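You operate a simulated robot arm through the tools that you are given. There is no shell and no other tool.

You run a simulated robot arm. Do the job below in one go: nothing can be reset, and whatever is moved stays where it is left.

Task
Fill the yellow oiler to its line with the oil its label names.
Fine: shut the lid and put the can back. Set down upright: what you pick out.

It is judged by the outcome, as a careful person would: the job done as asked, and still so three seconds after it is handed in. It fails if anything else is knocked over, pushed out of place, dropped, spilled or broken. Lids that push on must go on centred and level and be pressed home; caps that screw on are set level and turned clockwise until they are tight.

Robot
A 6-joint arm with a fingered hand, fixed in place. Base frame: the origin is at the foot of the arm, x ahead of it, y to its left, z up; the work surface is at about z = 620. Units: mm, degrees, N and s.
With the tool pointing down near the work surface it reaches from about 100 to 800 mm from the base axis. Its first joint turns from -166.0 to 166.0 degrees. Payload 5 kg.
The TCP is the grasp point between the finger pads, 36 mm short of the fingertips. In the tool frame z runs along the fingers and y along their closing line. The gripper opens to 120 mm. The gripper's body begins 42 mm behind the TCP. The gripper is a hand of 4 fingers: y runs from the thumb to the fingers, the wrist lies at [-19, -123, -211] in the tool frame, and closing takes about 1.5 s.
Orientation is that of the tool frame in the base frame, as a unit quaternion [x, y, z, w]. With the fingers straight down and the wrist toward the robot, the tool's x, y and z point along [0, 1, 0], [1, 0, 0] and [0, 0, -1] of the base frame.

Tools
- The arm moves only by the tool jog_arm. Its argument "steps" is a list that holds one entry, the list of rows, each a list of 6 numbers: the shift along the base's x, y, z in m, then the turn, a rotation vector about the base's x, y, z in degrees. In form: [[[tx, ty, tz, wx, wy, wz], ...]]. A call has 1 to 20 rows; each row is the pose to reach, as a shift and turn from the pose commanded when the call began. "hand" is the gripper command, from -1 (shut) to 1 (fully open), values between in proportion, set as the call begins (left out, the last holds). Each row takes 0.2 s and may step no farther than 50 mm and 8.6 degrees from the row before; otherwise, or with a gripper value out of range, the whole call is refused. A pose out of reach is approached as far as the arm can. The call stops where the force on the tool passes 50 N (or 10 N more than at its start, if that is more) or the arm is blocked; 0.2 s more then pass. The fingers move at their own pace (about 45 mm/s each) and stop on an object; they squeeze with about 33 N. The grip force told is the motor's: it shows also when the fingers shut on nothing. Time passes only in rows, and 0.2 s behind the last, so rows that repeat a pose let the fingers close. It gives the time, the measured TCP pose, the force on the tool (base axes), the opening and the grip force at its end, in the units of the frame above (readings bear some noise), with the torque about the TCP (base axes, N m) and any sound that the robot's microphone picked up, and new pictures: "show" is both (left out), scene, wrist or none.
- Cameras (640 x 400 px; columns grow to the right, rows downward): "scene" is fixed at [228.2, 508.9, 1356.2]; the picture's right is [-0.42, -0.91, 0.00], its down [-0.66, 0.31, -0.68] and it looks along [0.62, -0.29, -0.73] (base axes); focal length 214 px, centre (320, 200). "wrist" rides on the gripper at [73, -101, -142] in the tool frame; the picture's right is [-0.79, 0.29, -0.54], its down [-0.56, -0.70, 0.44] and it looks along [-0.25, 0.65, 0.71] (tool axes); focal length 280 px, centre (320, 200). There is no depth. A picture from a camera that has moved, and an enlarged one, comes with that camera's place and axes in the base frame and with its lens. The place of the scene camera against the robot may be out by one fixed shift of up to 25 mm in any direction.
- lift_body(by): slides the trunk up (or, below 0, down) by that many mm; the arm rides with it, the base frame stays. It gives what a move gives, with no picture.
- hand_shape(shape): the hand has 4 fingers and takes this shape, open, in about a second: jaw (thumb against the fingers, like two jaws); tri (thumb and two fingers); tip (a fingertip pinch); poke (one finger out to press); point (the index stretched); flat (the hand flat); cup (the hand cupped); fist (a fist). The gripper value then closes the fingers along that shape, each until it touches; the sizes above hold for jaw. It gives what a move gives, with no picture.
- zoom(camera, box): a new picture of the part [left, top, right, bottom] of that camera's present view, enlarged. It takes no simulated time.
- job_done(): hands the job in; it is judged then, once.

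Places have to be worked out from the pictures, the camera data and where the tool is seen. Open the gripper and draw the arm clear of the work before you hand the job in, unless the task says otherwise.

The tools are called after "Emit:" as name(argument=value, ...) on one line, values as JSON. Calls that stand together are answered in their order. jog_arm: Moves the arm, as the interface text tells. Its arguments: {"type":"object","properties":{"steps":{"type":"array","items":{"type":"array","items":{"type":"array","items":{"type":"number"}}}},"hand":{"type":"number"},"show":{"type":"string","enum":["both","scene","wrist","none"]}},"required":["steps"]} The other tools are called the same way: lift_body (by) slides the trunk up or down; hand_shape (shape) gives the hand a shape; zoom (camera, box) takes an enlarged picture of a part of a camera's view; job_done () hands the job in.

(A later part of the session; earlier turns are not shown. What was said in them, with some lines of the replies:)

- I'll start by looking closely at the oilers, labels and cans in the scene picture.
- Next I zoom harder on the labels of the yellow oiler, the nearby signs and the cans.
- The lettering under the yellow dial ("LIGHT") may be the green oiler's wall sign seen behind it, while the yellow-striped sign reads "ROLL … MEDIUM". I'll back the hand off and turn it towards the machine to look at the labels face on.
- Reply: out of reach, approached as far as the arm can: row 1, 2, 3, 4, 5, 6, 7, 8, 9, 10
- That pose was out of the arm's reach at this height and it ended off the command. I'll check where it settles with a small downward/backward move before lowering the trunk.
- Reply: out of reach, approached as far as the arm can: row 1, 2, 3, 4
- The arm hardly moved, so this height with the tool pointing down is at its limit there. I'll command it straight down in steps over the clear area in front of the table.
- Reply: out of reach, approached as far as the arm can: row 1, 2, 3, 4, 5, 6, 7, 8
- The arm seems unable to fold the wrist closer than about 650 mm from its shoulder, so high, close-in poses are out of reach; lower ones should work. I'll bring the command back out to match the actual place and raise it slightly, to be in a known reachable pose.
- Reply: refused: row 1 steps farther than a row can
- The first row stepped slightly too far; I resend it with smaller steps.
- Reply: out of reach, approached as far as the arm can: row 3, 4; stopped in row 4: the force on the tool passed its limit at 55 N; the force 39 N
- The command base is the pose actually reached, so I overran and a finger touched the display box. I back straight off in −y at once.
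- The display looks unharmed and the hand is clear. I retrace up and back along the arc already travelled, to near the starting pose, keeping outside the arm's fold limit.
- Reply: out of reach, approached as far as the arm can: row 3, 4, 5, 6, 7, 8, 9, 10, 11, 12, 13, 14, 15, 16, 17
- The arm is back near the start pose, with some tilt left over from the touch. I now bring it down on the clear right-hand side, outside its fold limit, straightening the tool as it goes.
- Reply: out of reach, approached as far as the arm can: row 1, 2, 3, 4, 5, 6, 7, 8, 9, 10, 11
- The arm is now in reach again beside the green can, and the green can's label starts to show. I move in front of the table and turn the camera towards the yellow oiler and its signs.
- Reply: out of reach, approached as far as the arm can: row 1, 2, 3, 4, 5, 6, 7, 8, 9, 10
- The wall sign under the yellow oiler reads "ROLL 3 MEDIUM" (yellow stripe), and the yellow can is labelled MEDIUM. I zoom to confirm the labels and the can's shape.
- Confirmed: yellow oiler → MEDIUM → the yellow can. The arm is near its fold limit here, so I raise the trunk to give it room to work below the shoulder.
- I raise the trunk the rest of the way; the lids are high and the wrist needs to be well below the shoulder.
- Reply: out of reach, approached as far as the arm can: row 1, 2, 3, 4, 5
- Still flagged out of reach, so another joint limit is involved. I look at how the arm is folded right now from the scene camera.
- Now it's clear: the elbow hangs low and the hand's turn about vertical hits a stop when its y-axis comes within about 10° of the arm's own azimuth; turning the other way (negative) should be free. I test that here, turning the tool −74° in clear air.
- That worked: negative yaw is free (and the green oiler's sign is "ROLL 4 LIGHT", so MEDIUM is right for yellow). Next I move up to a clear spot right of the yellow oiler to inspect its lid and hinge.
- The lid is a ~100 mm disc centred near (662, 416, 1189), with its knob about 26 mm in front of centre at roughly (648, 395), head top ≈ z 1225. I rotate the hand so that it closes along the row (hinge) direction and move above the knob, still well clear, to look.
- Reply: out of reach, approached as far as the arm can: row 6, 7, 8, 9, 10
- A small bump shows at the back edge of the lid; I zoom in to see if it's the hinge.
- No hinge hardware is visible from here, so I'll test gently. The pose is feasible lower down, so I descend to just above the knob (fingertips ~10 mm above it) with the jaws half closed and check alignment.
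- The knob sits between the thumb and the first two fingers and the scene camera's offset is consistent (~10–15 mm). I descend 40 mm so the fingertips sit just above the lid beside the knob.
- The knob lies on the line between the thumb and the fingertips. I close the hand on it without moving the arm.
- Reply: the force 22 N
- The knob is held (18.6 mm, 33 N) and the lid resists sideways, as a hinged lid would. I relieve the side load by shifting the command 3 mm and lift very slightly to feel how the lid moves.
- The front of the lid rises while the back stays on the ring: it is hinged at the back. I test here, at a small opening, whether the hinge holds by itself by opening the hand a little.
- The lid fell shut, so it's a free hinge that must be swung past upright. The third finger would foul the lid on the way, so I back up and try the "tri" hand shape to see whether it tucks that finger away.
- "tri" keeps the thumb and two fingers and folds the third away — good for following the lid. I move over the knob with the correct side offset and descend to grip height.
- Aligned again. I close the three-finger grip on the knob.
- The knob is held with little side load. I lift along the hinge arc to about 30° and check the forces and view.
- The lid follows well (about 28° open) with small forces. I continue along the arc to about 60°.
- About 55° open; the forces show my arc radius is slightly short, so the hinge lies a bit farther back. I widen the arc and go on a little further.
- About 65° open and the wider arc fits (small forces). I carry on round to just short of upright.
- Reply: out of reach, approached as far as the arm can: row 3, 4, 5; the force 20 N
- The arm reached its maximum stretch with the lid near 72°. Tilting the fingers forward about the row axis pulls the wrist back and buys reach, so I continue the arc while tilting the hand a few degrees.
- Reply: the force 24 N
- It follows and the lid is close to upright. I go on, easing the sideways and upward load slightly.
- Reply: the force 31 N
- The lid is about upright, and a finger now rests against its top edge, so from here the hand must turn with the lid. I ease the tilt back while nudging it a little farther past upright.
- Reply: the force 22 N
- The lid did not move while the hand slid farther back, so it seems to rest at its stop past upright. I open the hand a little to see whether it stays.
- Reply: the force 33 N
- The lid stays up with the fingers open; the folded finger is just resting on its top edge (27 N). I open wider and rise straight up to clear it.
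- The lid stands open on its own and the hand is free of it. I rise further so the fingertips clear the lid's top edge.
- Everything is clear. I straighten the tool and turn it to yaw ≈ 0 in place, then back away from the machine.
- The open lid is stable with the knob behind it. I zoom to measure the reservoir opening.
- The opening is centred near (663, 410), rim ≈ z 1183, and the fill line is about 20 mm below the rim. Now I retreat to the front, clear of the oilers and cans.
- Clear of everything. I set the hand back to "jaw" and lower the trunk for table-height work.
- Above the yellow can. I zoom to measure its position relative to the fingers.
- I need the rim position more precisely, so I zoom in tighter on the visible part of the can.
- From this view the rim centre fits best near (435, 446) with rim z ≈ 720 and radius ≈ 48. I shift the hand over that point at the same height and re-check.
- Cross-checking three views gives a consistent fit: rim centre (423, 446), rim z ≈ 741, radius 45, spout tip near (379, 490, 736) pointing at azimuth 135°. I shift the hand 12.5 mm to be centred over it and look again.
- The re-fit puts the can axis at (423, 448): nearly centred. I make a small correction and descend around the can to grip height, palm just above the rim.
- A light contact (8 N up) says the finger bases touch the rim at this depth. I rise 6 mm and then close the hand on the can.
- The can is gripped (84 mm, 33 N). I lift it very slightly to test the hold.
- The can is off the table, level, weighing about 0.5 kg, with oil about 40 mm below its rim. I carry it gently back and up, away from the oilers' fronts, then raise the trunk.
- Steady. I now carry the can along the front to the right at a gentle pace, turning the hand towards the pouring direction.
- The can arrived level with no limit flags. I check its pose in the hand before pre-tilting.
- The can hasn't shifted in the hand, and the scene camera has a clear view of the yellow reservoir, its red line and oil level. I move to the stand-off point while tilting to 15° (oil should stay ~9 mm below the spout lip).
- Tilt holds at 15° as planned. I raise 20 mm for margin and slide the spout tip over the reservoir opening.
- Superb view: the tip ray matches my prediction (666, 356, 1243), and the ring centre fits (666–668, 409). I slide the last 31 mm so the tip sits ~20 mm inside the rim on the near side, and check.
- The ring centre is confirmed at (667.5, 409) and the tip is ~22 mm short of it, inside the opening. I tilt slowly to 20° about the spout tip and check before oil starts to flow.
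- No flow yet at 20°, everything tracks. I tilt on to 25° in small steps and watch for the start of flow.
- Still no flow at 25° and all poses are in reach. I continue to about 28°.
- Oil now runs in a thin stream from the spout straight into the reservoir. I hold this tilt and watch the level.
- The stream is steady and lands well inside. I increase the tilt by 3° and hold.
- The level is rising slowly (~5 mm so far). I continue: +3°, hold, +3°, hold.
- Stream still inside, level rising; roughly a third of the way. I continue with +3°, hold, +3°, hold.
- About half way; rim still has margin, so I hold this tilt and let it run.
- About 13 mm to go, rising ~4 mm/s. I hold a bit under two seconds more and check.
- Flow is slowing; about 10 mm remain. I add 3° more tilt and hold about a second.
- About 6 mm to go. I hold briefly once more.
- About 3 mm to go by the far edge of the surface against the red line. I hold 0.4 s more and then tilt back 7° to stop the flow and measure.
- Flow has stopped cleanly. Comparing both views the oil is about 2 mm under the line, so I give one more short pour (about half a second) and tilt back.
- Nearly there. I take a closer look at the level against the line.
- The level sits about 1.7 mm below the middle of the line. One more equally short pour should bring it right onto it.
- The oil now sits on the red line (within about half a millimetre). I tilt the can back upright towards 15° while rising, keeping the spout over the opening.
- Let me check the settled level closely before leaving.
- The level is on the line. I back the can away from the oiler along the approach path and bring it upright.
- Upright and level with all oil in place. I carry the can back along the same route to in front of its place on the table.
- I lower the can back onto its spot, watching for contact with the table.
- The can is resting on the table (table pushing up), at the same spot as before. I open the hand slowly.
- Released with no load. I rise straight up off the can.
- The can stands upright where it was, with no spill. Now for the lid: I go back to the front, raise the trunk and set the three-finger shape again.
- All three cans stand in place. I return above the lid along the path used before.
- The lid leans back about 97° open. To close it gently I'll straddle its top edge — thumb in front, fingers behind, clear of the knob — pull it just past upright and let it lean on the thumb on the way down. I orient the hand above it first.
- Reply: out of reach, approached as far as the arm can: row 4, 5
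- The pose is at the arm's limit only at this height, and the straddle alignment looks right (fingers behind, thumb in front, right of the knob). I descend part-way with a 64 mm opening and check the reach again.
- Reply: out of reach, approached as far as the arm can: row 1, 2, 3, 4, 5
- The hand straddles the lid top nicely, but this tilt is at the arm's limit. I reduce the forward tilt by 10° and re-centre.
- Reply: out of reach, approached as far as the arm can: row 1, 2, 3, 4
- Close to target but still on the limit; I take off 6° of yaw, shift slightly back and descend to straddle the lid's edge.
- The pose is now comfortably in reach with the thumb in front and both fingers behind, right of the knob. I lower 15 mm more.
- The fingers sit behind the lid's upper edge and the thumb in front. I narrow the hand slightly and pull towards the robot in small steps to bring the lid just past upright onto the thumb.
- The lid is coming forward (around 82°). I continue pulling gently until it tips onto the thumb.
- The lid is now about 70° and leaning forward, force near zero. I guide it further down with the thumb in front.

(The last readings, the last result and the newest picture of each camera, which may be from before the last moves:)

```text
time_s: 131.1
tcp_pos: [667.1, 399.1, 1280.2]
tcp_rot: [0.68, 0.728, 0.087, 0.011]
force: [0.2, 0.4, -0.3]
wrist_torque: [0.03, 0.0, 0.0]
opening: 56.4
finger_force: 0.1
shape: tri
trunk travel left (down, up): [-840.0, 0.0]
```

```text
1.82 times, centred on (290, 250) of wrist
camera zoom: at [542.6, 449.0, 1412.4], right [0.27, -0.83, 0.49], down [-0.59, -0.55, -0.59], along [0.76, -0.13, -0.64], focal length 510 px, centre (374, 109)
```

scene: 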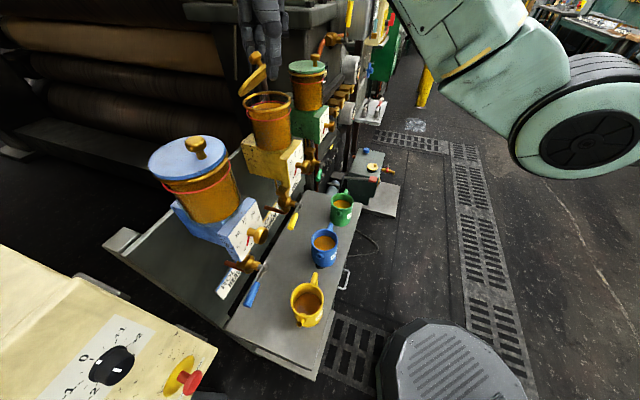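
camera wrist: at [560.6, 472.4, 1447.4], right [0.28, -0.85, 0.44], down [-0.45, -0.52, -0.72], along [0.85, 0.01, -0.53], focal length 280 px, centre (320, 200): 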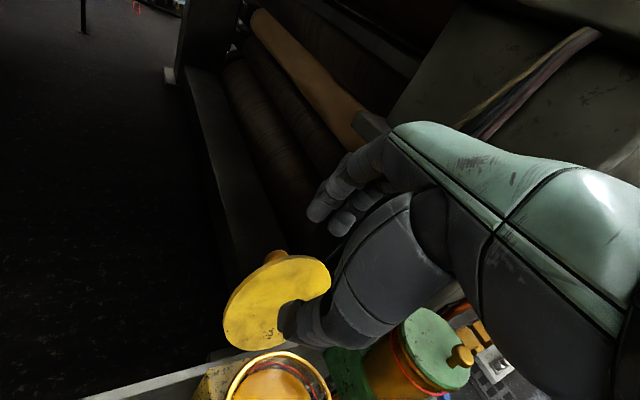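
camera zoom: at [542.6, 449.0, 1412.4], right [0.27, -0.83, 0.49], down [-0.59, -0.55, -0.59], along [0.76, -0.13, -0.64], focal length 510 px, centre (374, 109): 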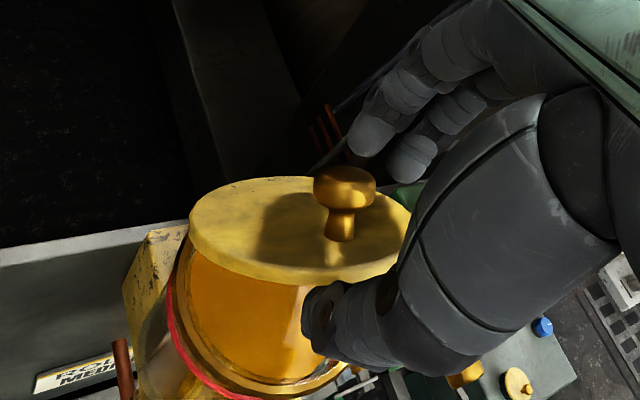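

The lid rests on the thumb at about 45°, fully under control. I continue lowering.

Emit:
jog_arm(steps=[[[-0.0021, -0.0021, -0.002, 0, 0, 0], [-0.0042, -0.0043, -0.0045, 0, 0, 0], [-0.0063, -0.0064, -0.007, 0, 0, 0], [-0.0084, -0.0086, -0.0095, 0, 0, 0], [-0.0105, -0.0107, -0.0125, 0, 0, 0], [-0.0126, -0.0129, -0.0155, 0, 0, 0], [-0.014, -0.0143, -0.018, 0, 0, 0]]], show="scene")

Emit:
zoom(camera="scene", box=[205, 10, 345, 120])

Emit:
zoom(camera="wrist", box=[180, 140, 400, 360])

```text
time_s: 132.7
tcp_pos: [654.5, 384.8, 1262.5]
tcp_rot: [0.68, 0.728, 0.088, 0.011]
force: [-1.0, 0.9, -0.5]
wrist_torque: [-0.03, -0.01, 0.02]
opening: 56.5
finger_force: 0.0
shape: tri
trunk travel left (down, up): [-840.0, 0.0]
```

scene: 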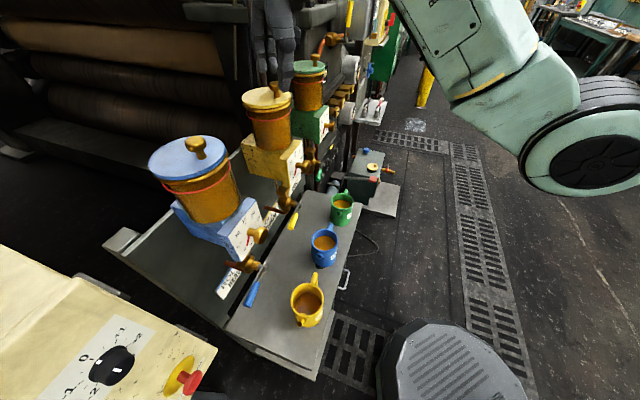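

```text
3.64 times, centred on (275, 65) of scene
camera zoom: at [228.2, 508.9, 1356.2], right [-0.42, -0.91, 0.0], down [-0.66, 0.31, -0.68], along [0.62, -0.29, -0.73], focal length 780 px, centre (484, 691)
```

zoom: 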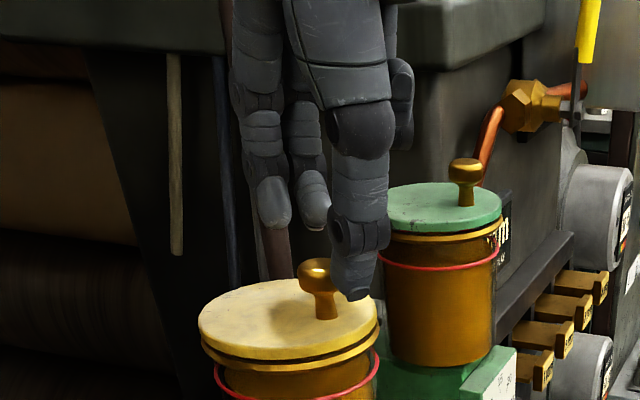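

```text
1.82 times, centred on (290, 250) of wrist
camera zoom: at [528.3, 434.7, 1394.6], right [0.27, -0.83, 0.49], down [-0.59, -0.55, -0.59], along [0.76, -0.13, -0.64], focal length 510 px, centre (374, 109)
```

zoom: 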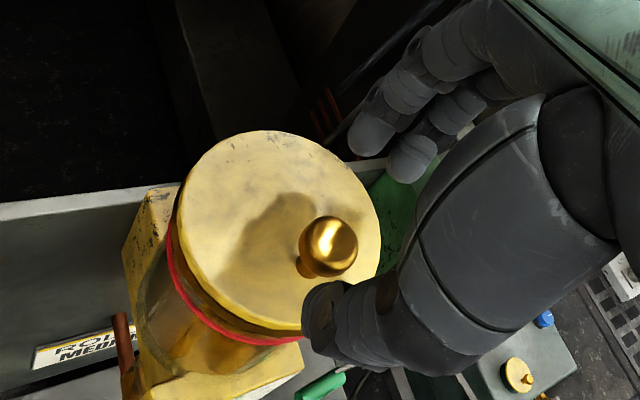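

The lid has settled shut. I lift the hand clear of the knob and look closely at the closed lid.

Emit:
jog_arm(steps=[[[0, 0, 0.01, 0, 0, 0], [0, 0, 0.02, 0, 0, 0], [-0.002, -0.002, 0.03, 0, 0, 0], [-0.008, -0.008, 0.035, 0, 0, 0], [-0.02, -0.021, 0.035, 0, 0, 0], [-0.034, -0.036, 0.03, 0, 0, 0]]], show="both")

Emit:
zoom(camera="scene", box=[235, 70, 315, 150])

Emit:
zoom(camera="wrist", box=[180, 140, 400, 360])

```text
time_s: 134.1
tcp_pos: [618.1, 348.6, 1294.9]
tcp_rot: [0.68, 0.727, 0.088, 0.01]
force: [-0.4, 0.4, 0.6]
wrist_torque: [0.03, -0.02, -0.03]
opening: 56.5
finger_force: 0.1
shape: tri
trunk travel left (down, up): [-840.0, 0.0]
camera wrist: at [493.5, 397.4, 1425.3], right [0.27, -0.83, 0.49], down [-0.59, -0.55, -0.59], along [0.76, -0.13, -0.64], focal length 280 px, centre (320, 200)
```

scene: 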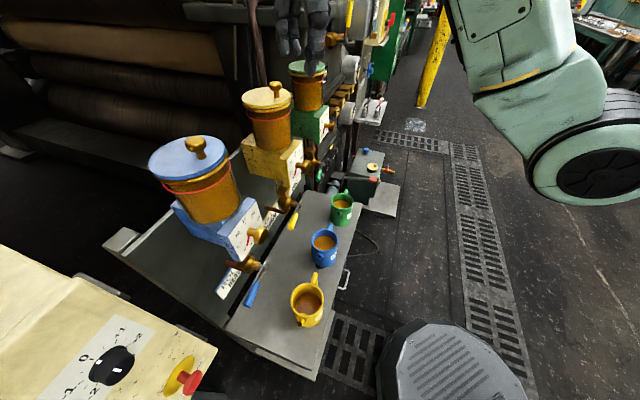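
wrist: 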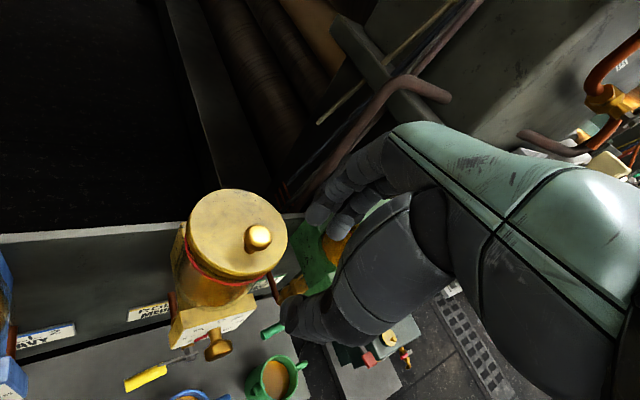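

```text
5.00 times, centred on (275, 110) of scene
camera zoom: at [228.2, 508.9, 1356.2], right [-0.42, -0.91, 0.0], down [-0.66, 0.31, -0.68], along [0.62, -0.29, -0.73], focal length 1072 px, centre (545, 650)
```

zoom: 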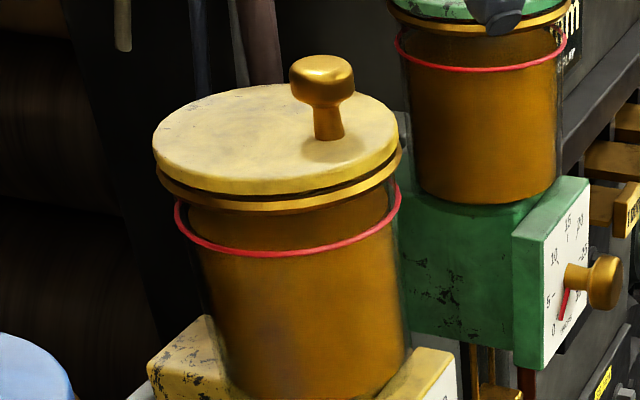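

```text
1.82 times, centred on (290, 250) of wrist
camera zoom: at [493.5, 397.4, 1425.3], right [0.27, -0.83, 0.49], down [-0.59, -0.55, -0.59], along [0.76, -0.13, -0.64], focal length 510 px, centre (374, 109)
```

zoom: 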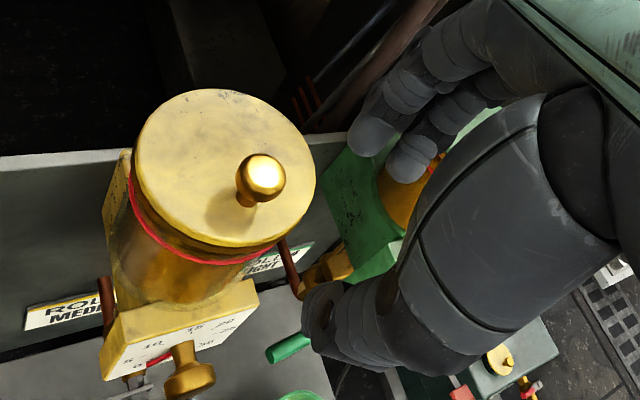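

The lid is fully shut, level on its ring as at the start. I straighten the hand and withdraw down the front to the clear area.

Emit:
jog_arm(steps=[[[-0.002, -0.008, -0.005, -3.2, 4.0, -1.9], [-0.004, -0.018, -0.02, -6.33, 7.96, -3.81], [-0.006, -0.03, -0.05, -6.33, 7.96, -3.81], [-0.009, -0.042, -0.085, -6.33, 7.96, -3.81], [-0.014, -0.055, -0.12, -6.33, 7.96, -3.81], [-0.022, -0.066, -0.15, -6.33, 7.96, -3.81], [-0.038, -0.078, -0.185, -6.33, 7.96, -3.81], [-0.056, -0.092, -0.215, -6.33, 7.96, -3.81], [-0.078, -0.108, -0.245, -6.33, 7.96, -3.81]]], show="both")

```text
time_s: 136.1
tcp_pos: [540.0, 240.3, 1049.5]
tcp_rot: [0.707, 0.708, 0.001, 0.001]
force: [0.3, -0.3, -0.1]
wrist_torque: [-0.01, -0.03, 0.0]
opening: 56.6
finger_force: 0.2
shape: tri
trunk travel left (down, up): [-840.0, 0.0]
camera wrist: at [437.9, 312.5, 1189.8], right [0.29, -0.79, 0.54], down [-0.7, -0.56, -0.44], along [0.65, -0.25, -0.71], focal length 280 px, centre (320, 200)
```

scene: 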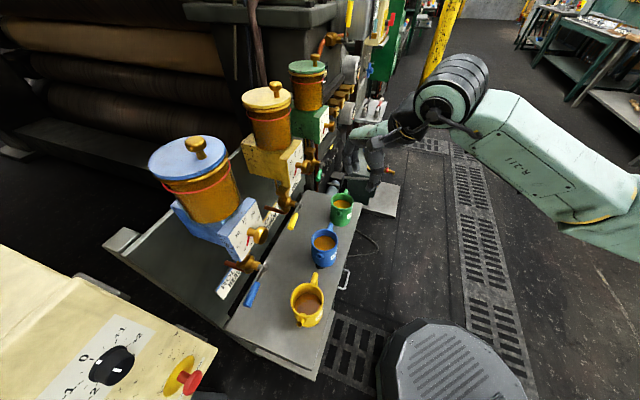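
wrist: 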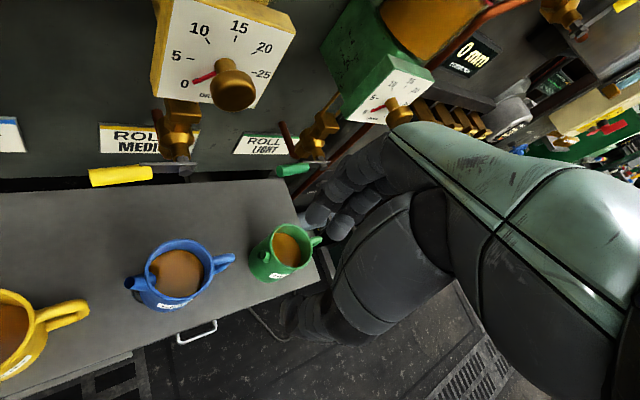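

All clear. I open the hand fully, set it back to "jaw", and inspect the final scene.

Emit:
hand_shape(shape="jaw")

Emit:
zoom(camera="scene", box=[220, 70, 340, 220])

Emit:
zoom(camera="scene", box=[280, 270, 335, 335])

Emit:
zoom(camera="scene", box=[240, 75, 310, 145])

Emit:
zoom(camera="scene", box=[240, 180, 380, 340])

```text
time_s: 137.0
tcp_pos: [540.1, 241.8, 1048.9]
tcp_rot: [0.706, 0.708, 0.0, 0.001]
force: [-0.2, -0.6, -0.2]
wrist_torque: [-0.02, -0.01, 0.0]
opening: 119.8
finger_force: 0.1
shape: jaw
trunk travel left (down, up): [-840.0, 0.0]
```

```text
2.67 times, centred on (280, 145) of scene
camera zoom: at [228.2, 508.9, 1356.2], right [-0.42, -0.91, 0.0], down [-0.66, 0.31, -0.68], along [0.62, -0.29, -0.73], focal length 572 px, centre (427, 347)
```

zoom: 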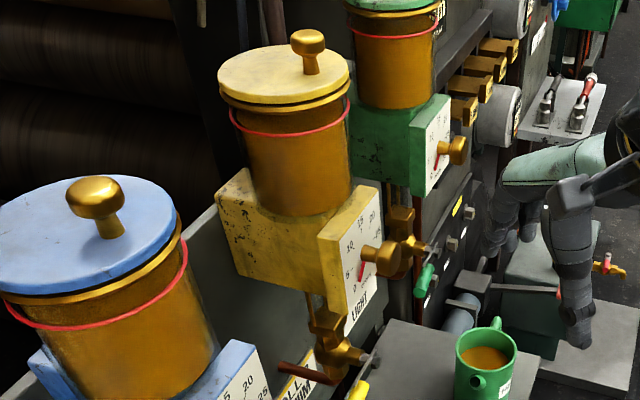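

```text
6.15 times, centred on (308, 302) of scene
camera zoom: at [228.2, 508.9, 1356.2], right [-0.42, -0.91, 0.0], down [-0.66, 0.31, -0.68], along [0.62, -0.29, -0.73], focal length 1320 px, centre (397, -431)
```

zoom: 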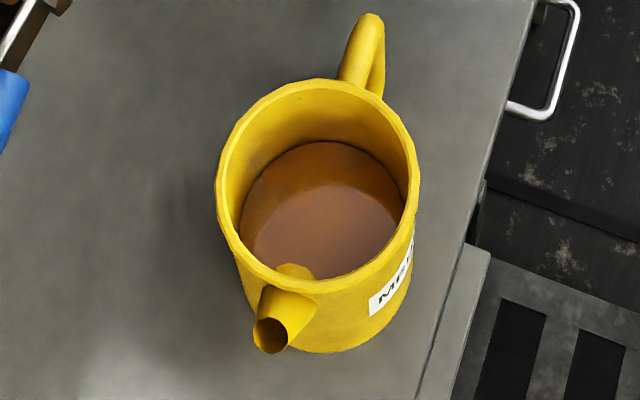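

```text
5.71 times, centred on (275, 110) of scene
camera zoom: at [228.2, 508.9, 1356.2], right [-0.42, -0.91, 0.0], down [-0.66, 0.31, -0.68], along [0.62, -0.29, -0.73], focal length 1226 px, centre (577, 714)
```

zoom: 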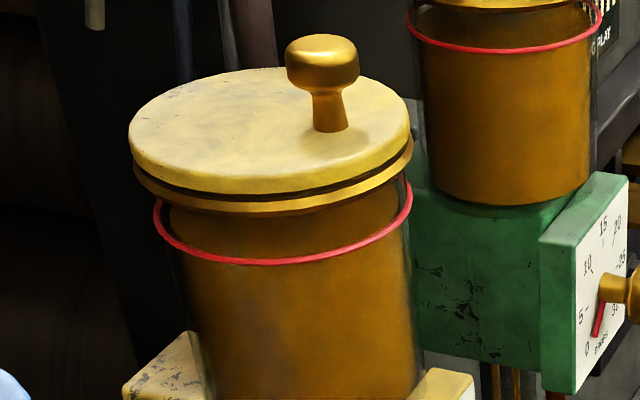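

```text
2.50 times, centred on (310, 260) of scene
camera zoom: at [228.2, 508.9, 1356.2], right [-0.42, -0.91, 0.0], down [-0.66, 0.31, -0.68], along [0.62, -0.29, -0.73], focal length 536 px, centre (345, 50)
```

zoom: 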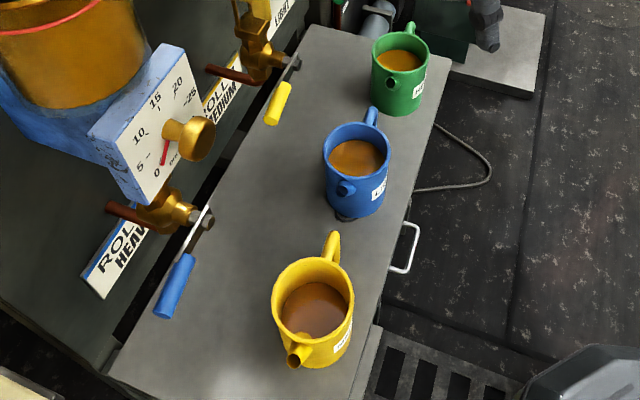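

The yellow oiler is at its red line with the lid shut, the MEDIUM can stands upright in its place with no spill, and the other cans and oilers are untouched. The hand is open and well clear, so I hand the job in.

Emit:
job_done()

```text
The job is handed in.
```

The yellow oiler is filled to its red line with MEDIUM oil, its lid is shut, and the yellow can is back on the table, upright. The job is handed in; I haven't been given a verdict.

- **Oil:** The sign for the yellow oiler reads "ROLL 3 MEDIUM", and only the yellow can is labelled MEDIUM. I poured from that can; the stream stayed inside the reservoir and I saw no spill.
- **Level:** The oil settled within about 1.5 mm below the middle of the line, judged from the camera views.
- **Lid:** I guided it down with the thumb most of the way. It dropped the last part, at most about 45°, on its own and now sits level on its ring as before.
- **Can:** It stands about 5 mm from where it started and is turned very slightly, because it shifted when I gripped it.
- **A bump early on:** While finding the arm's limits I overran, and a finger pushed the "0 m/min" display box with about 55 N. It still read normally right after, and I saw no damage; I did not check it again at the end.

The other cans and oilers look as they did at the start, and the hand is open and clear of the work.
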